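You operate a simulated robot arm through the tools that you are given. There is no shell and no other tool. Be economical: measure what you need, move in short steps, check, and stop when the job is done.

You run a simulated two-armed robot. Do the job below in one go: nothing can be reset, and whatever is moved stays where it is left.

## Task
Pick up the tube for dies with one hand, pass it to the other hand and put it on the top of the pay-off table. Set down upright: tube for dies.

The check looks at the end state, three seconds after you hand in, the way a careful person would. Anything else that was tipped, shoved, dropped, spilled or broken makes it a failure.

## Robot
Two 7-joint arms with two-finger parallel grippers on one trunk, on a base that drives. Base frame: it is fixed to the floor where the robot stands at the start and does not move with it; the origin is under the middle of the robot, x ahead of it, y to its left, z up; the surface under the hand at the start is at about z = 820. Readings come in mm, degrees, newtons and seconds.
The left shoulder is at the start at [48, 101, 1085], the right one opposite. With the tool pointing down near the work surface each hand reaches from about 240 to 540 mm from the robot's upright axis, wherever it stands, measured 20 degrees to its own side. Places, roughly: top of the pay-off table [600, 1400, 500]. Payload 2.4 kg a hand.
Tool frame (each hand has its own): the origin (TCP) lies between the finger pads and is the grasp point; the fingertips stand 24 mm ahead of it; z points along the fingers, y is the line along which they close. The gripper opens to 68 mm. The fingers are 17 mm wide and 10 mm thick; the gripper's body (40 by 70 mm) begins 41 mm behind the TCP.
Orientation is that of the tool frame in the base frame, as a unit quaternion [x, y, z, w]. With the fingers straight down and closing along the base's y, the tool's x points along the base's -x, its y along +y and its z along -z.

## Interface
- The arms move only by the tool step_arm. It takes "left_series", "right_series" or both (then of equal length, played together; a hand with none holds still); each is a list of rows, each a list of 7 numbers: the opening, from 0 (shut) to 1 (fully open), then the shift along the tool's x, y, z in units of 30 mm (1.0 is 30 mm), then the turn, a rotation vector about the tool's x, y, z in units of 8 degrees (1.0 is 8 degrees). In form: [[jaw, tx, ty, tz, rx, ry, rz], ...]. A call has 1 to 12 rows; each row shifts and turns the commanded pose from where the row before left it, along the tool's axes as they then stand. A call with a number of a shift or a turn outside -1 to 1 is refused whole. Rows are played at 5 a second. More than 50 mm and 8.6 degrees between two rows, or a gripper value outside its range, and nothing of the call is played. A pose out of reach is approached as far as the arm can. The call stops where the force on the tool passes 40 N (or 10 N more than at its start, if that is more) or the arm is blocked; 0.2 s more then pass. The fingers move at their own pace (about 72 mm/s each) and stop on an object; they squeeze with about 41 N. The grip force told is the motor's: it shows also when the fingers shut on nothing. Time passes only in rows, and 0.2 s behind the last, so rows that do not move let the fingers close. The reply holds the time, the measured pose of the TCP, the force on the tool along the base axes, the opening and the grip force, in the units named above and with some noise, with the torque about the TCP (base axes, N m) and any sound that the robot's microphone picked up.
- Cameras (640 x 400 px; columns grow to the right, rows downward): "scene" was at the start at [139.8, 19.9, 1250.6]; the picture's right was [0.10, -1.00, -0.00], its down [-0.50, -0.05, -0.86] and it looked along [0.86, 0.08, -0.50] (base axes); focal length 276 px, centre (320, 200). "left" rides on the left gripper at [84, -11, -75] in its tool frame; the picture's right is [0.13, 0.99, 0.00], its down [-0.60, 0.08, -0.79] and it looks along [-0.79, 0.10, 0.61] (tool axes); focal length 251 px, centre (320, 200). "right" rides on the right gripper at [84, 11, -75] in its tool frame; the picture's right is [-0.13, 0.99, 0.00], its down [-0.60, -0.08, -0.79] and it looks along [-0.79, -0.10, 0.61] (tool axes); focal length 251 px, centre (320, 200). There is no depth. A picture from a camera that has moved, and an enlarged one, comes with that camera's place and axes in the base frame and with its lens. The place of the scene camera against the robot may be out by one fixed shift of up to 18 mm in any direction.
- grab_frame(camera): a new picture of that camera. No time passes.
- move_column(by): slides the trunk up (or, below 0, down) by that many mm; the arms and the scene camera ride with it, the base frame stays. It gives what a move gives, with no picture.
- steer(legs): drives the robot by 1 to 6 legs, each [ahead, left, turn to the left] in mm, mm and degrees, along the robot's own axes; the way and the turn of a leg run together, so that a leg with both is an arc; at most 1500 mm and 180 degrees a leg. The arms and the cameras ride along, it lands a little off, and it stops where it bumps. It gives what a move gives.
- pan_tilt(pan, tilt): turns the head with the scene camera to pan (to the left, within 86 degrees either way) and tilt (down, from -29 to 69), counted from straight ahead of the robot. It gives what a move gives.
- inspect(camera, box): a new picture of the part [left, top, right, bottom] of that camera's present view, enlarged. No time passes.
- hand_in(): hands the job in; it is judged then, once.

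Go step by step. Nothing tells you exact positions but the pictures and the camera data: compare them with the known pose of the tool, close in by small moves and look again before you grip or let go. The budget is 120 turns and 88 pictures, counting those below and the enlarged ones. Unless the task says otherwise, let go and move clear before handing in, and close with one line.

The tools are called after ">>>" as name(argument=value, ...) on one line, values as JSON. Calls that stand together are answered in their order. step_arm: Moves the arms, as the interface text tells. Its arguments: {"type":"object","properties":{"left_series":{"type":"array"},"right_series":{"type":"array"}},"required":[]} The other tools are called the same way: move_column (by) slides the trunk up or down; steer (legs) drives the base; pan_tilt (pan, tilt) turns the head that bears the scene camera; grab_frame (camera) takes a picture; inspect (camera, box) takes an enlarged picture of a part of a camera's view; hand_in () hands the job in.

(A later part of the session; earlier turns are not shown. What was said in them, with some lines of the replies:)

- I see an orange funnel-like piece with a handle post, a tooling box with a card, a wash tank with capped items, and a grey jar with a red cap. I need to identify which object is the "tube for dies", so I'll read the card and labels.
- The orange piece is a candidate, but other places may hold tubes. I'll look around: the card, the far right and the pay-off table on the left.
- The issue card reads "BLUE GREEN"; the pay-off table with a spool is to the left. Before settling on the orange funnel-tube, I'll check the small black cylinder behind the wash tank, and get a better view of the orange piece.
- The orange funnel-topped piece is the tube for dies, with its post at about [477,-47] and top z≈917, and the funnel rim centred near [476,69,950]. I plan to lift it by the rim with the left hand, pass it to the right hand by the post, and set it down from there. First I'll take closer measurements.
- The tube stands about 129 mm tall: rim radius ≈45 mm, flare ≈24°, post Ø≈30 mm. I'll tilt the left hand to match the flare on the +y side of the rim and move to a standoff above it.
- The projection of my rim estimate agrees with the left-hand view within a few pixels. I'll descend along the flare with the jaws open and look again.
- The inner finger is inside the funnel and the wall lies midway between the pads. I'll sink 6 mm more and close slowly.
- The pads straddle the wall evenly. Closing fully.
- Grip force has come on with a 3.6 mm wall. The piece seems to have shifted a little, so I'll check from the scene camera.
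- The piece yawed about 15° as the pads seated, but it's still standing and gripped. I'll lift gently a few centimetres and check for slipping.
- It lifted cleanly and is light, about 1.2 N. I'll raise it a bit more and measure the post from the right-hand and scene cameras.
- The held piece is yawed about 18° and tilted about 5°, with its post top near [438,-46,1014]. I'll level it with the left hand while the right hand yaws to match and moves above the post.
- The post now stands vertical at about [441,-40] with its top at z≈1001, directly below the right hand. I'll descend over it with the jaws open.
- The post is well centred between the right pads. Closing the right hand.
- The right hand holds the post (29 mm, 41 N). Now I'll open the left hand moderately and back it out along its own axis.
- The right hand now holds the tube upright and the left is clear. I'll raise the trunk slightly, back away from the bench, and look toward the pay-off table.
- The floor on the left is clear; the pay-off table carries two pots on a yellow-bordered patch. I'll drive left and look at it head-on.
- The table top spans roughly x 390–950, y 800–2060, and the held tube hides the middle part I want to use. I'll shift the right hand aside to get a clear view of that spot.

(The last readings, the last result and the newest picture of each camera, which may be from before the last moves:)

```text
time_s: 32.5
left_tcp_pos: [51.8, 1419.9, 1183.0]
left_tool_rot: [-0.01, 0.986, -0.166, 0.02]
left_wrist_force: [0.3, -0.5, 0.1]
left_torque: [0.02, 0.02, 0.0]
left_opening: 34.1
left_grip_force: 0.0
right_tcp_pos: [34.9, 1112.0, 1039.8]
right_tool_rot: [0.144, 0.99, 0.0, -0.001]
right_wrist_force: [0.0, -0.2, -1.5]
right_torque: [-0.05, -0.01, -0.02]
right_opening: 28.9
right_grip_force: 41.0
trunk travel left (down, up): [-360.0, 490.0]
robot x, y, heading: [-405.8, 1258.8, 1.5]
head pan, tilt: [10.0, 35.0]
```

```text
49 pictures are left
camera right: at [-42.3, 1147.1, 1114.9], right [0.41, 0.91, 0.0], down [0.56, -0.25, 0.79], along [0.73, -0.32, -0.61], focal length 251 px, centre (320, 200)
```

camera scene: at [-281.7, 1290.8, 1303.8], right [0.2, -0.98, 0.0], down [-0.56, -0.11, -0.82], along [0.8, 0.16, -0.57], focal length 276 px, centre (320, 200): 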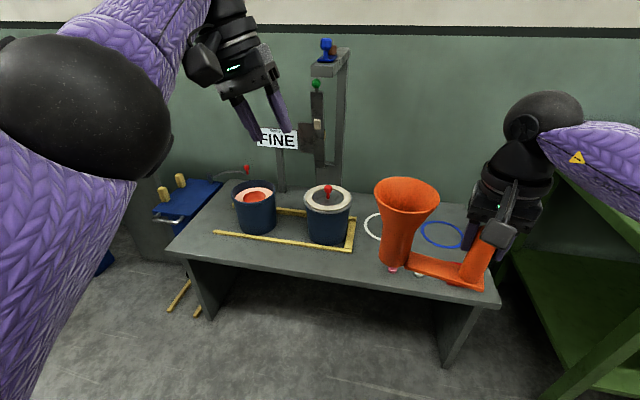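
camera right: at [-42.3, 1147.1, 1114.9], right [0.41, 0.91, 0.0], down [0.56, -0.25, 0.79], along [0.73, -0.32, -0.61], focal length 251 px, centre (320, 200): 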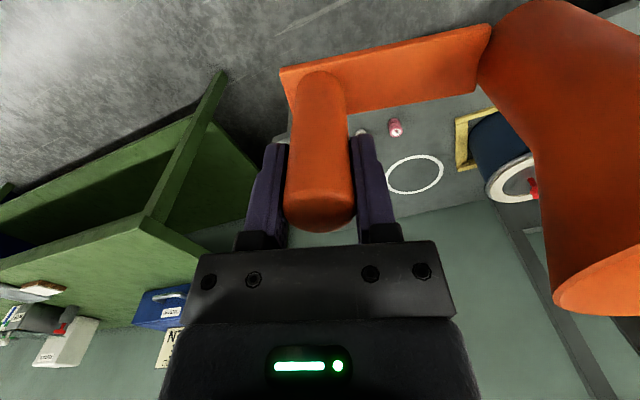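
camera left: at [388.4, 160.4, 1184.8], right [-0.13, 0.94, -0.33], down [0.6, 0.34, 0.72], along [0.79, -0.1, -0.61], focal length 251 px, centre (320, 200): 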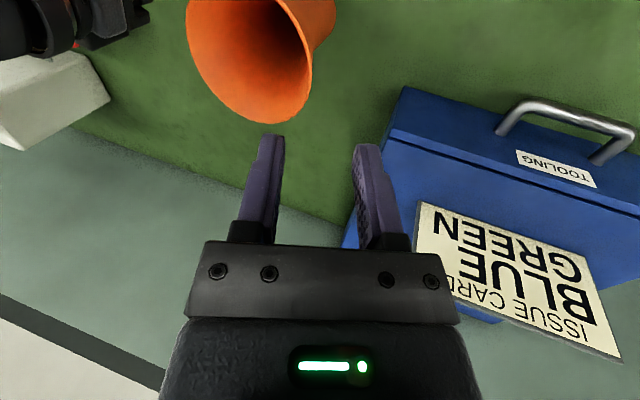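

I can see painted rings, two small pieces near [459,1162] and [450,1060], and the pots inside the yellow frame (right edge y≈1330). The clear patch is around [530,1250], so I'll yaw the tube by about 45° more so it fits there.

>>> step_arm(right_series=[[0, 0, 0, 0, 0, 0, 0.95], [0, 0, 0, 0, 0, 0, 0.95], [0, 0, 0, 0, 0, 0, 0.95], [0, 0, 0, 0, 0, 0, 0.95], [0, 0, 0, 0, 0, 0, 0.95], [0, 0, 0, 0, 0, 0, 0.95], [0, 0, 0, 0, 0, 0, 0]])

>>> grab_frame(camera="scene")

```text
time_s: 34.1
left_tcp_pos: [53.0, 1421.4, 1184.1]
left_tool_rot: [-0.012, 0.986, -0.165, 0.02]
left_wrist_force: [0.3, 0.6, 0.2]
left_torque: [0.03, -0.03, 0.01]
left_opening: 33.9
left_grip_force: 0.0
right_tcp_pos: [33.9, 1111.7, 1038.7]
right_tool_rot: [0.516, 0.857, 0.0, 0.0]
right_wrist_force: [-0.7, 0.2, -0.7]
right_torque: [-0.04, 0.02, 0.0]
right_opening: 29.0
right_grip_force: 40.8
trunk travel left (down, up): [-360.0, 490.0]
robot x, y, heading: [-406.2, 1261.6, 1.6]
head pan, tilt: [10.0, 35.0]
```

```text
48 pictures are left
camera scene: at [-281.7, 1290.8, 1303.8], right [0.2, -0.98, 0.0], down [-0.56, -0.11, -0.82], along [0.8, 0.16, -0.57], focal length 276 px, centre (320, 200)
```

scene: 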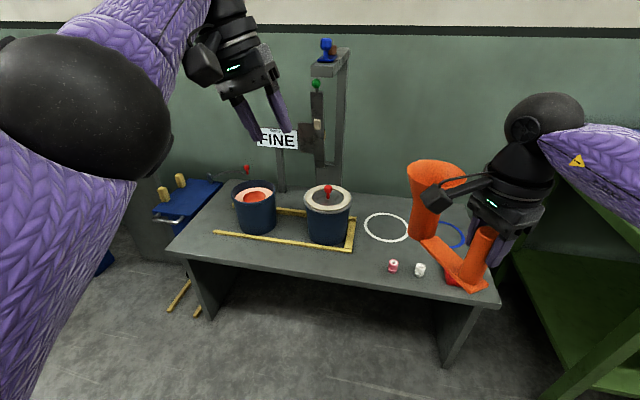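

The view is now clear: the best patch is between the yellow frame (y≈1310) and the pink piece (y≈1165). I'll yaw another 18°, tuck the left arm back, then drive in.

>>> step_arm(left_series=[[0.5, 1, 0, 0, 0, 0, 0], [0.5, 1, 0, 0, 0, 0, 0], [0.5, 1, 0, 0, 0, 0, 0], [0.5, 1, 0, 0, 0, 0, 0], [0.5, 1, 0, 0, 0, 0, 0], [0.5, 0, 0, 0, 0, 0, 0]], right_series=[[0, 0, 0, 0, 0, 0, 0.75], [0, 0, 0, 0, 0, 0, 0.75], [0, 0, 0, 0, 0, 0, 0.75], [0, 0, 0, 0, 0, 0, 0], [0, 0, 0, 0, 0, 0, 0], [0, 0, 0, 0, 0, 0, 0]])

>>> steer(legs=[[300, 111, -1.5]])

>>> pan_tilt(pan=-10, tilt=48)

>>> grab_frame(camera="scene")

```text
time_s: 35.5
left_tcp_pos: [-39.0, 1421.1, 1190.0]
left_tool_rot: [-0.012, 0.986, -0.166, 0.019]
left_wrist_force: [-0.4, -0.4, 0.1]
left_torque: [0.02, 0.02, 0.03]
left_opening: 34.1
left_grip_force: 0.1
left hand out of reach, approached as far as the arm can: row 1, 2
right_tcp_pos: [34.0, 1111.1, 1039.0]
right_tool_rot: [0.643, 0.766, 0.0, 0.001]
right_wrist_force: [-0.1, -0.3, -1.2]
right_torque: [0.01, 0.06, 0.0]
right_opening: 28.7
right_grip_force: 40.6
trunk travel left (down, up): [-360.0, 490.0]
robot x, y, heading: [-407.5, 1261.1, 1.3]
head pan, tilt: [10.0, 35.0]
```

```text
time_s: 37.6
left_tcp_pos: [263.4, 1528.8, 1190.4]
left_tool_rot: [-0.002, 0.986, -0.166, 0.017]
left_wrist_force: [0.5, 0.4, -0.7]
left_torque: [-0.01, 0.01, -0.03]
left_opening: 33.7
left_grip_force: 0.0
right_tcp_pos: [328.4, 1217.7, 1040.1]
right_tool_rot: [0.652, 0.759, 0.001, 0.0]
right_wrist_force: [0.8, -0.7, 0.1]
right_torque: [-0.03, 0.04, -0.01]
right_opening: 28.6
right_grip_force: 41.4
trunk travel left (down, up): [-360.0, 490.0]
robot x, y, heading: [-109.4, 1378.0, 0.5]
head pan, tilt: [10.0, 35.0]
```

```text
time_s: 38.4
left_tcp_pos: [262.9, 1527.9, 1189.5]
left_tool_rot: [-0.001, 0.986, -0.165, 0.017]
left_wrist_force: [0.2, 0.0, -0.3]
left_torque: [0.01, 0.01, 0.01]
left_opening: 33.8
left_grip_force: 0.1
right_tcp_pos: [327.9, 1217.1, 1039.0]
right_tool_rot: [0.651, 0.759, 0.0, 0.0]
right_wrist_force: [-0.1, 0.3, -1.3]
right_torque: [-0.03, 0.07, 0.02]
right_opening: 28.7
right_grip_force: 40.6
trunk travel left (down, up): [-360.0, 490.0]
robot x, y, heading: [-106.0, 1375.6, 0.5]
head pan, tilt: [-10.0, 48.0]
```

```text
47 pictures are left
camera scene: at [7.5, 1374.9, 1284.8], right [-0.17, -0.99, 0.0], down [-0.73, 0.12, -0.67], along [0.66, -0.11, -0.74], focal length 276 px, centre (320, 200)
```

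scene: 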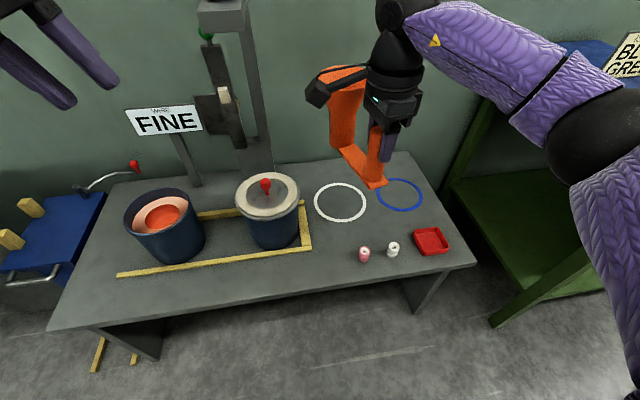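

The target is the post at about [432,1222] and the tube at about [547,1240], between the pink piece and the yellow frame. I'll drive the last 100 mm, then lower the trunk in stages.

>>> steer(legs=[[104, 5, 0]])

>>> move_column(by=-250)

>>> pan_tilt(pan=-15, tilt=45)

>>> grab_frame(camera="scene")

>>> grab_frame(camera="right")

```text
time_s: 39.6
left_tcp_pos: [368.5, 1533.9, 1189.2]
left_tool_rot: [0.0, 0.986, -0.166, 0.017]
left_wrist_force: [0.5, 0.5, -0.1]
left_torque: [0.0, 0.06, -0.02]
left_opening: 34.2
left_grip_force: 0.1
right_tcp_pos: [433.2, 1222.5, 1038.2]
right_tool_rot: [0.651, 0.759, -0.001, -0.001]
right_wrist_force: [-0.1, -0.7, -1.5]
right_torque: [0.01, 0.05, 0.0]
right_opening: 28.9
right_grip_force: 40.7
trunk travel left (down, up): [-360.0, 490.0]
robot x, y, heading: [-3.7, 1383.1, 0.2]
head pan, tilt: [-10.0, 48.0]
```

```text
time_s: 42.2
left_tcp_pos: [369.5, 1533.1, 941.2]
left_tool_rot: [-0.001, 0.986, -0.166, 0.018]
left_wrist_force: [-0.6, -0.5, -0.3]
left_torque: [-0.02, 0.01, -0.03]
left_opening: 34.2
left_grip_force: 0.1
right_tcp_pos: [433.7, 1222.6, 789.9]
right_tool_rot: [0.652, 0.759, 0.0, 0.0]
right_wrist_force: [-1.2, 0.7, -1.0]
right_torque: [0.02, 0.01, 0.0]
right_opening: 28.6
right_grip_force: 41.2
trunk travel left (down, up): [-110.0, 740.0]
robot x, y, heading: [-4.0, 1387.2, 0.1]
head pan, tilt: [-10.0, 48.0]
```

```text
time_s: 42.8
left_tcp_pos: [368.0, 1532.7, 940.6]
left_tool_rot: [0.0, 0.986, -0.166, 0.017]
left_wrist_force: [0.3, 0.2, -0.3]
left_torque: [0.0, 0.0, 0.0]
left_opening: 33.9
left_grip_force: 0.0
right_tcp_pos: [432.9, 1222.4, 788.9]
right_tool_rot: [0.652, 0.758, 0.001, -0.001]
right_wrist_force: [0.1, 0.9, -1.5]
right_torque: [-0.02, 0.08, -0.06]
right_opening: 28.8
right_grip_force: 40.9
trunk travel left (down, up): [-110.0, 740.0]
robot x, y, heading: [-6.3, 1384.1, 0.3]
head pan, tilt: [-15.0, 45.0]
```

```text
46 pictures are left
camera scene: at [175.3, 1373.3, 1034.2], right [-0.25, -0.97, 0.0], down [-0.68, 0.18, -0.71], along [0.68, -0.18, -0.71], focal length 276 px, centre (320, 200)
```

scene: 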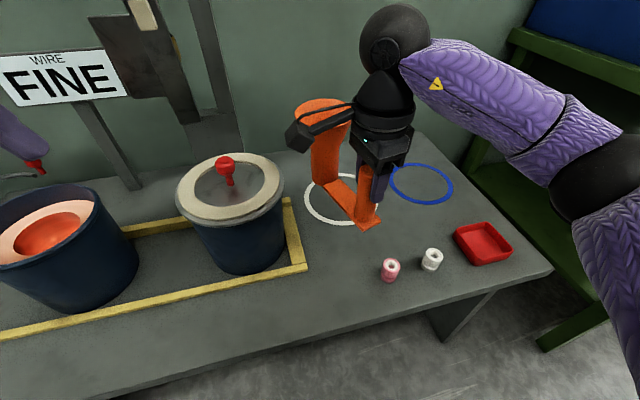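

```text
45 pictures are left
camera right: at [431.6, 1307.8, 863.4], right [1.0, 0.02, 0.0], down [0.01, -0.61, 0.79], along [0.02, -0.79, -0.61], focal length 251 px, centre (320, 200)
```

right: 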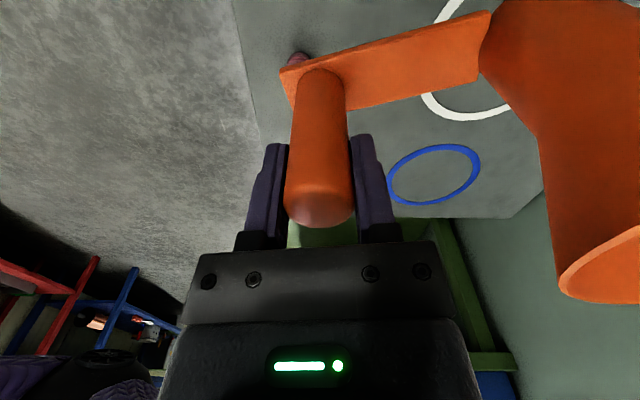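

Clearances look good: pink piece edge near y≈1177, frame edge near y≈1304, and the table edge well forward of the post. I'll lower the trunk the rest and nudge +8 mm in y.

>>> move_column(by=-108)

>>> step_arm(right_series=[[0, 0.26, 0.04, 0, 0, 0, 0], [0, 0, 0, 0.5, 0, 0, 0], [0, 0, 0, 0.5, 0, 0, 0], [0, 0, 0, 0, 0, 0, 0]])

>>> grab_frame(camera="scene")

>>> grab_frame(camera="right")

```text
time_s: 44.2
left_tcp_pos: [368.7, 1532.5, 832.0]
left_tool_rot: [0.0, 0.986, -0.167, 0.018]
left_wrist_force: [0.2, -0.9, 0.1]
left_torque: [0.01, -0.02, -0.06]
left_opening: 34.1
left_grip_force: 0.0
right_tcp_pos: [433.2, 1222.3, 681.5]
right_tool_rot: [0.652, 0.758, 0.0, 0.0]
right_wrist_force: [0.1, -0.6, -1.0]
right_torque: [-0.03, 0.06, -0.02]
right_opening: 28.7
right_grip_force: 40.2
trunk travel left (down, up): [-2.0, 848.0]
robot x, y, heading: [-3.7, 1378.5, 0.1]
head pan, tilt: [-15.0, 45.0]
```

```text
time_s: 45.2
left_tcp_pos: [368.3, 1532.8, 832.3]
left_tool_rot: [-0.001, 0.986, -0.166, 0.016]
left_wrist_force: [0.3, 0.6, -0.3]
left_torque: [0.03, 0.02, 0.02]
left_opening: 34.0
left_grip_force: 0.0
right_tcp_pos: [432.7, 1229.9, 650.8]
right_tool_rot: [0.652, 0.758, 0.0, 0.0]
right_wrist_force: [0.4, 0.0, -1.2]
right_torque: [-0.02, 0.02, 0.0]
right_opening: 28.3
right_grip_force: 40.9
trunk travel left (down, up): [-2.0, 848.0]
robot x, y, heading: [-2.1, 1378.8, 0.2]
head pan, tilt: [-15.0, 45.0]
```

```text
44 pictures are left
camera scene: at [214.3, 1373.4, 921.4], right [-0.26, -0.97, 0.0], down [-0.68, 0.18, -0.71], along [0.68, -0.18, -0.71], focal length 276 px, centre (320, 200)
```

scene: 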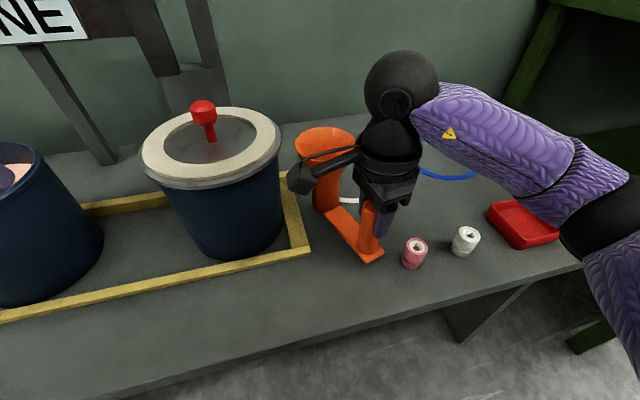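

```text
43 pictures are left
camera right: at [431.0, 1315.1, 724.9], right [1.0, 0.02, 0.0], down [0.01, -0.61, 0.79], along [0.02, -0.79, -0.61], focal length 251 px, centre (320, 200)
```

right: 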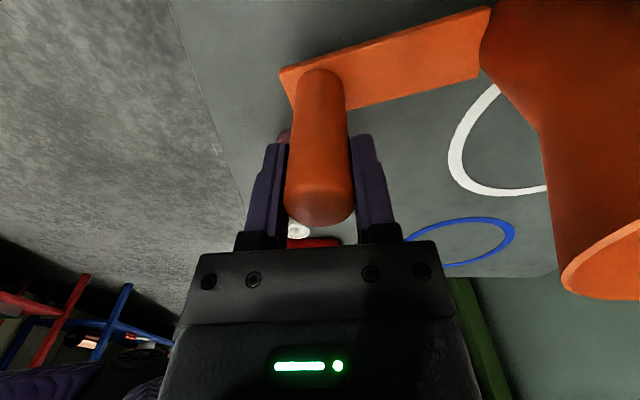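

All is clear beneath, with about 75 mm left to descend. I'll come down 48 mm and look closely.

>>> step_arm(right_series=[[0, 0, 0, 0.55, 0, 0, 0], [0, 0, 0, 0.55, 0, 0, 0], [0, 0, 0, 0.5, 0, 0, 0], [0, 0, 0, 0, 0, 0, 0]])

>>> inspect(camera="scene", box=[240, 80, 496, 300])

```text
time_s: 46.2
left_tcp_pos: [366.9, 1533.8, 833.0]
left_tool_rot: [-0.001, 0.986, -0.167, 0.018]
left_wrist_force: [0.3, -0.3, -0.1]
left_torque: [-0.02, 0.01, -0.04]
left_opening: 34.1
left_grip_force: 0.0
right_tcp_pos: [431.7, 1230.3, 604.5]
right_tool_rot: [0.652, 0.758, 0.002, 0.002]
right_wrist_force: [2.5, -0.8, 36.9]
right_torque: [0.06, 0.3, -0.18]
right_opening: 29.1
right_grip_force: 40.9
trunk travel left (down, up): [-2.0, 848.0]
robot x, y, heading: [-5.3, 1384.6, 0.2]
head pan, tilt: [-15.0, 45.0]
```

```text
1.82 times, centred on (368, 190) of scene
camera zoom: at [212.4, 1374.0, 922.1], right [-0.26, -0.97, 0.0], down [-0.68, 0.18, -0.71], along [0.68, -0.18, -0.71], focal length 501 px, centre (233, 218)
```

zoom: 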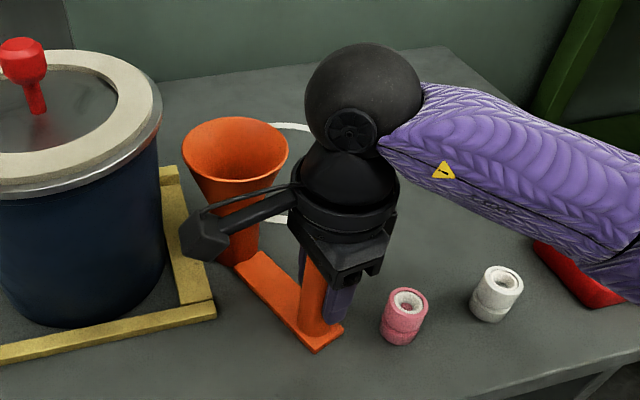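

The tube's base has met the table (37 N upward at TCP z≈604). I'll ease up slightly to relieve the force and check that it's flat.

>>> step_arm(right_series=[[0, 0, 0, -0.05, 0, 0, 0], [0, 0, 0, 0, 0, 0, 0]])

>>> grab_frame(camera="right")

>>> inspect(camera="scene", box=[300, 130, 420, 270])

```text
time_s: 46.8
left_tcp_pos: [368.3, 1534.3, 832.1]
left_tool_rot: [0.0, 0.986, -0.167, 0.018]
left_wrist_force: [0.6, -1.4, 0.4]
left_torque: [0.01, 0.01, 0.01]
left_opening: 34.0
left_grip_force: 0.1
right_tcp_pos: [432.1, 1229.5, 603.6]
right_tool_rot: [0.652, 0.758, 0.0, 0.0]
right_wrist_force: [1.3, -2.2, 20.1]
right_torque: [0.25, -0.33, -0.2]
right_opening: 28.5
right_grip_force: 40.7
trunk travel left (down, up): [-2.0, 848.0]
robot x, y, heading: [-8.7, 1382.6, 0.4]
head pan, tilt: [-15.0, 45.0]
```

```text
41 pictures are left
camera right: at [430.4, 1314.9, 677.9], right [1.0, 0.02, 0.0], down [0.01, -0.61, 0.79], along [0.02, -0.79, -0.61], focal length 251 px, centre (320, 200)
```

right: 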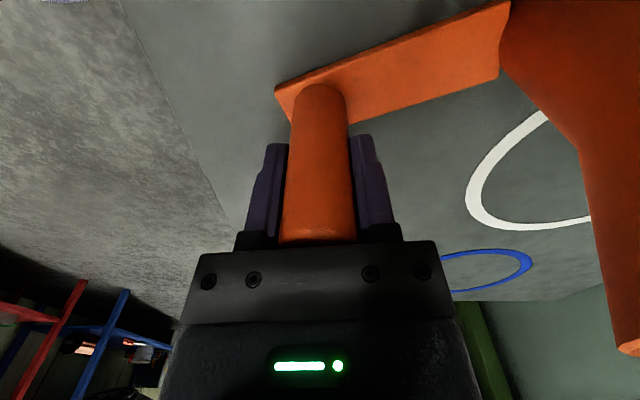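

```text
2.86 times, centred on (360, 200) of scene
camera zoom: at [213.3, 1373.6, 921.5], right [-0.26, -0.97, 0.0], down [-0.68, 0.18, -0.71], along [0.68, -0.18, -0.71], focal length 787 px, centre (206, 200)
```

zoom: 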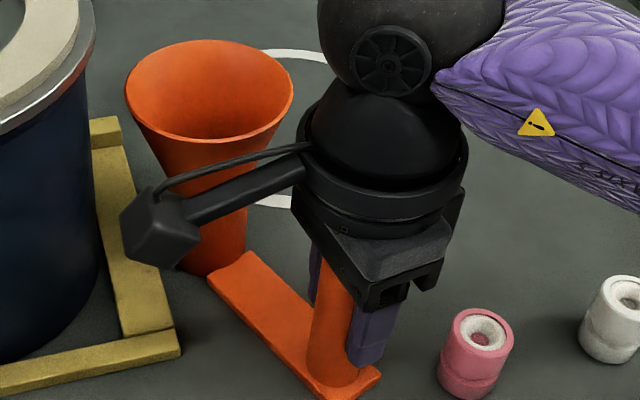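

The base is flat on the table and the post slid slightly up in the jaws. I'll relieve the remaining force, then open and see how it stands before retreating.

>>> step_arm(right_series=[[0, 0, 0, -0.05, 0, 0, 0], [0, 0, 0, 0, 0, 0, 0]])

>>> step_arm(right_series=[[0.5, 0, 0, 0, 0, 0, 0], [0.6, 0, 0, 0, 0, 0, 0], [0.8, 0, 0, 0, 0, 0, 0], [0.8, 0, 0, 0, 0, 0, 0]])

>>> grab_frame(camera="right")

>>> inspect(camera="scene", box=[280, 110, 460, 290])

```text
time_s: 47.4
left_tcp_pos: [368.7, 1532.8, 832.3]
left_tool_rot: [-0.001, 0.986, -0.165, 0.018]
left_wrist_force: [-0.6, -0.6, 0.0]
left_torque: [0.0, 0.03, 0.02]
left_opening: 33.9
left_grip_force: 0.0
right_tcp_pos: [432.1, 1230.0, 604.0]
right_tool_rot: [0.652, 0.759, -0.001, -0.001]
right_wrist_force: [-0.2, 0.1, -0.9]
right_torque: [-0.07, 0.03, -0.02]
right_opening: 28.6
right_grip_force: 41.4
trunk travel left (down, up): [-2.0, 848.0]
robot x, y, heading: [-3.6, 1386.2, 0.3]
head pan, tilt: [-15.0, 45.0]
```

```text
time_s: 48.4
left_tcp_pos: [368.5, 1534.2, 832.4]
left_tool_rot: [0.0, 0.986, -0.166, 0.017]
left_wrist_force: [0.2, -0.8, 0.7]
left_torque: [0.02, -0.01, 0.01]
left_opening: 34.1
left_grip_force: 0.1
right_tcp_pos: [432.8, 1229.5, 605.5]
right_tool_rot: [0.652, 0.758, 0.0, 0.0]
right_wrist_force: [-0.9, -1.1, -0.1]
right_torque: [0.02, 0.02, 0.01]
right_opening: 54.4
right_grip_force: 0.1
trunk travel left (down, up): [-2.0, 848.0]
robot x, y, heading: [-3.7, 1382.2, -0.0]
head pan, tilt: [-15.0, 45.0]
```

```text
39 pictures are left
camera right: at [431.1, 1315.3, 679.7], right [1.0, 0.02, 0.0], down [0.01, -0.61, 0.79], along [0.02, -0.79, -0.61], focal length 251 px, centre (320, 200)
```

right: 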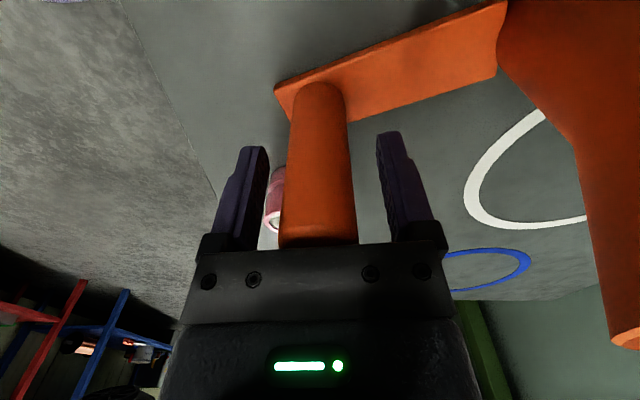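

```text
2.22 times, centred on (370, 200) of scene
camera zoom: at [214.2, 1373.4, 921.4], right [-0.26, -0.97, 0.0], down [-0.68, 0.18, -0.71], along [0.68, -0.18, -0.71], focal length 612 px, centre (209, 200)
```

zoom: 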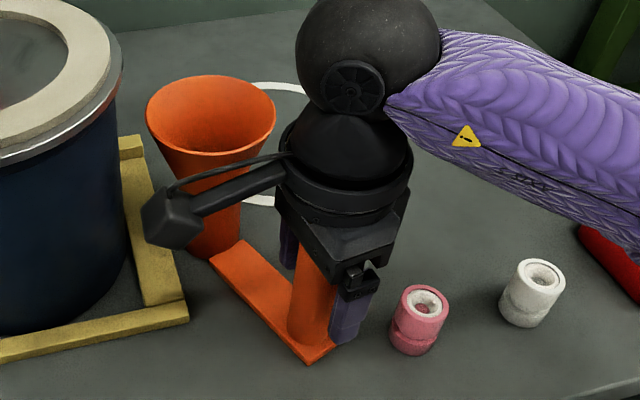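

It stands flat and released. I'll lift the right hand straight up, clear of the post.

>>> step_arm(right_series=[[0.8, 0, 0, -0.4, 0, 0, 0], [0.8, 0, 0, -0.8, 0, 0, 0], [0.8, 0, 0, -0.9, 0, 0, 0], [0.8, 0, 0, -0.9, 0, 0, 0], [0.8, 0, 0, -0.9, 0, 0, 0], [0.8, 0, 0, -0.9, 0, 0, 0], [0.8, 0, 0, 0, 0, 0, 0]])

>>> grab_frame(camera="scene")

```text
time_s: 50.0
left_tcp_pos: [368.7, 1532.5, 832.6]
left_tool_rot: [-0.001, 0.986, -0.166, 0.018]
left_wrist_force: [-0.1, 0.1, 0.0]
left_torque: [-0.01, 0.03, -0.02]
left_opening: 34.0
left_grip_force: 0.1
right_tcp_pos: [434.7, 1230.2, 748.4]
right_tool_rot: [0.652, 0.758, -0.001, -0.001]
right_wrist_force: [0.2, 0.4, 0.2]
right_torque: [0.05, -0.03, -0.02]
right_opening: 54.4
right_grip_force: 0.0
trunk travel left (down, up): [-2.0, 848.0]
robot x, y, heading: [-6.4, 1381.4, 0.2]
head pan, tilt: [-15.0, 45.0]
```

```text
37 pictures are left
camera scene: at [214.2, 1373.4, 921.4], right [-0.26, -0.97, 0.0], down [-0.68, 0.18, -0.71], along [0.68, -0.18, -0.71], focal length 276 px, centre (320, 200)
```

scene: 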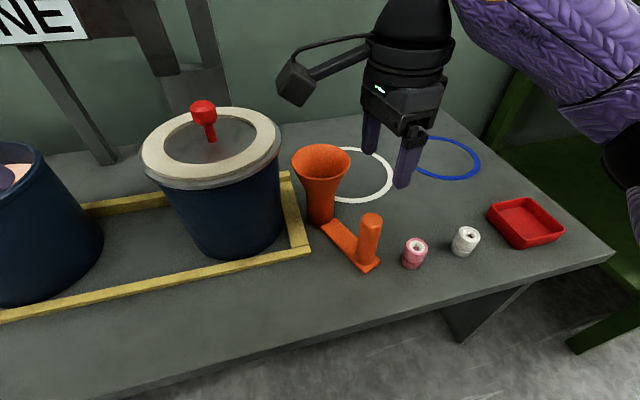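

The tube stands upright on the pay-off table, nothing else moved, and both hands are clear. Handing in.

>>> hand_in()

```text
The job is handed in.
```

The tube for dies was lifted with the left hand, passed to the right, and now stands upright on the pay-off table. Nothing else was visibly disturbed.
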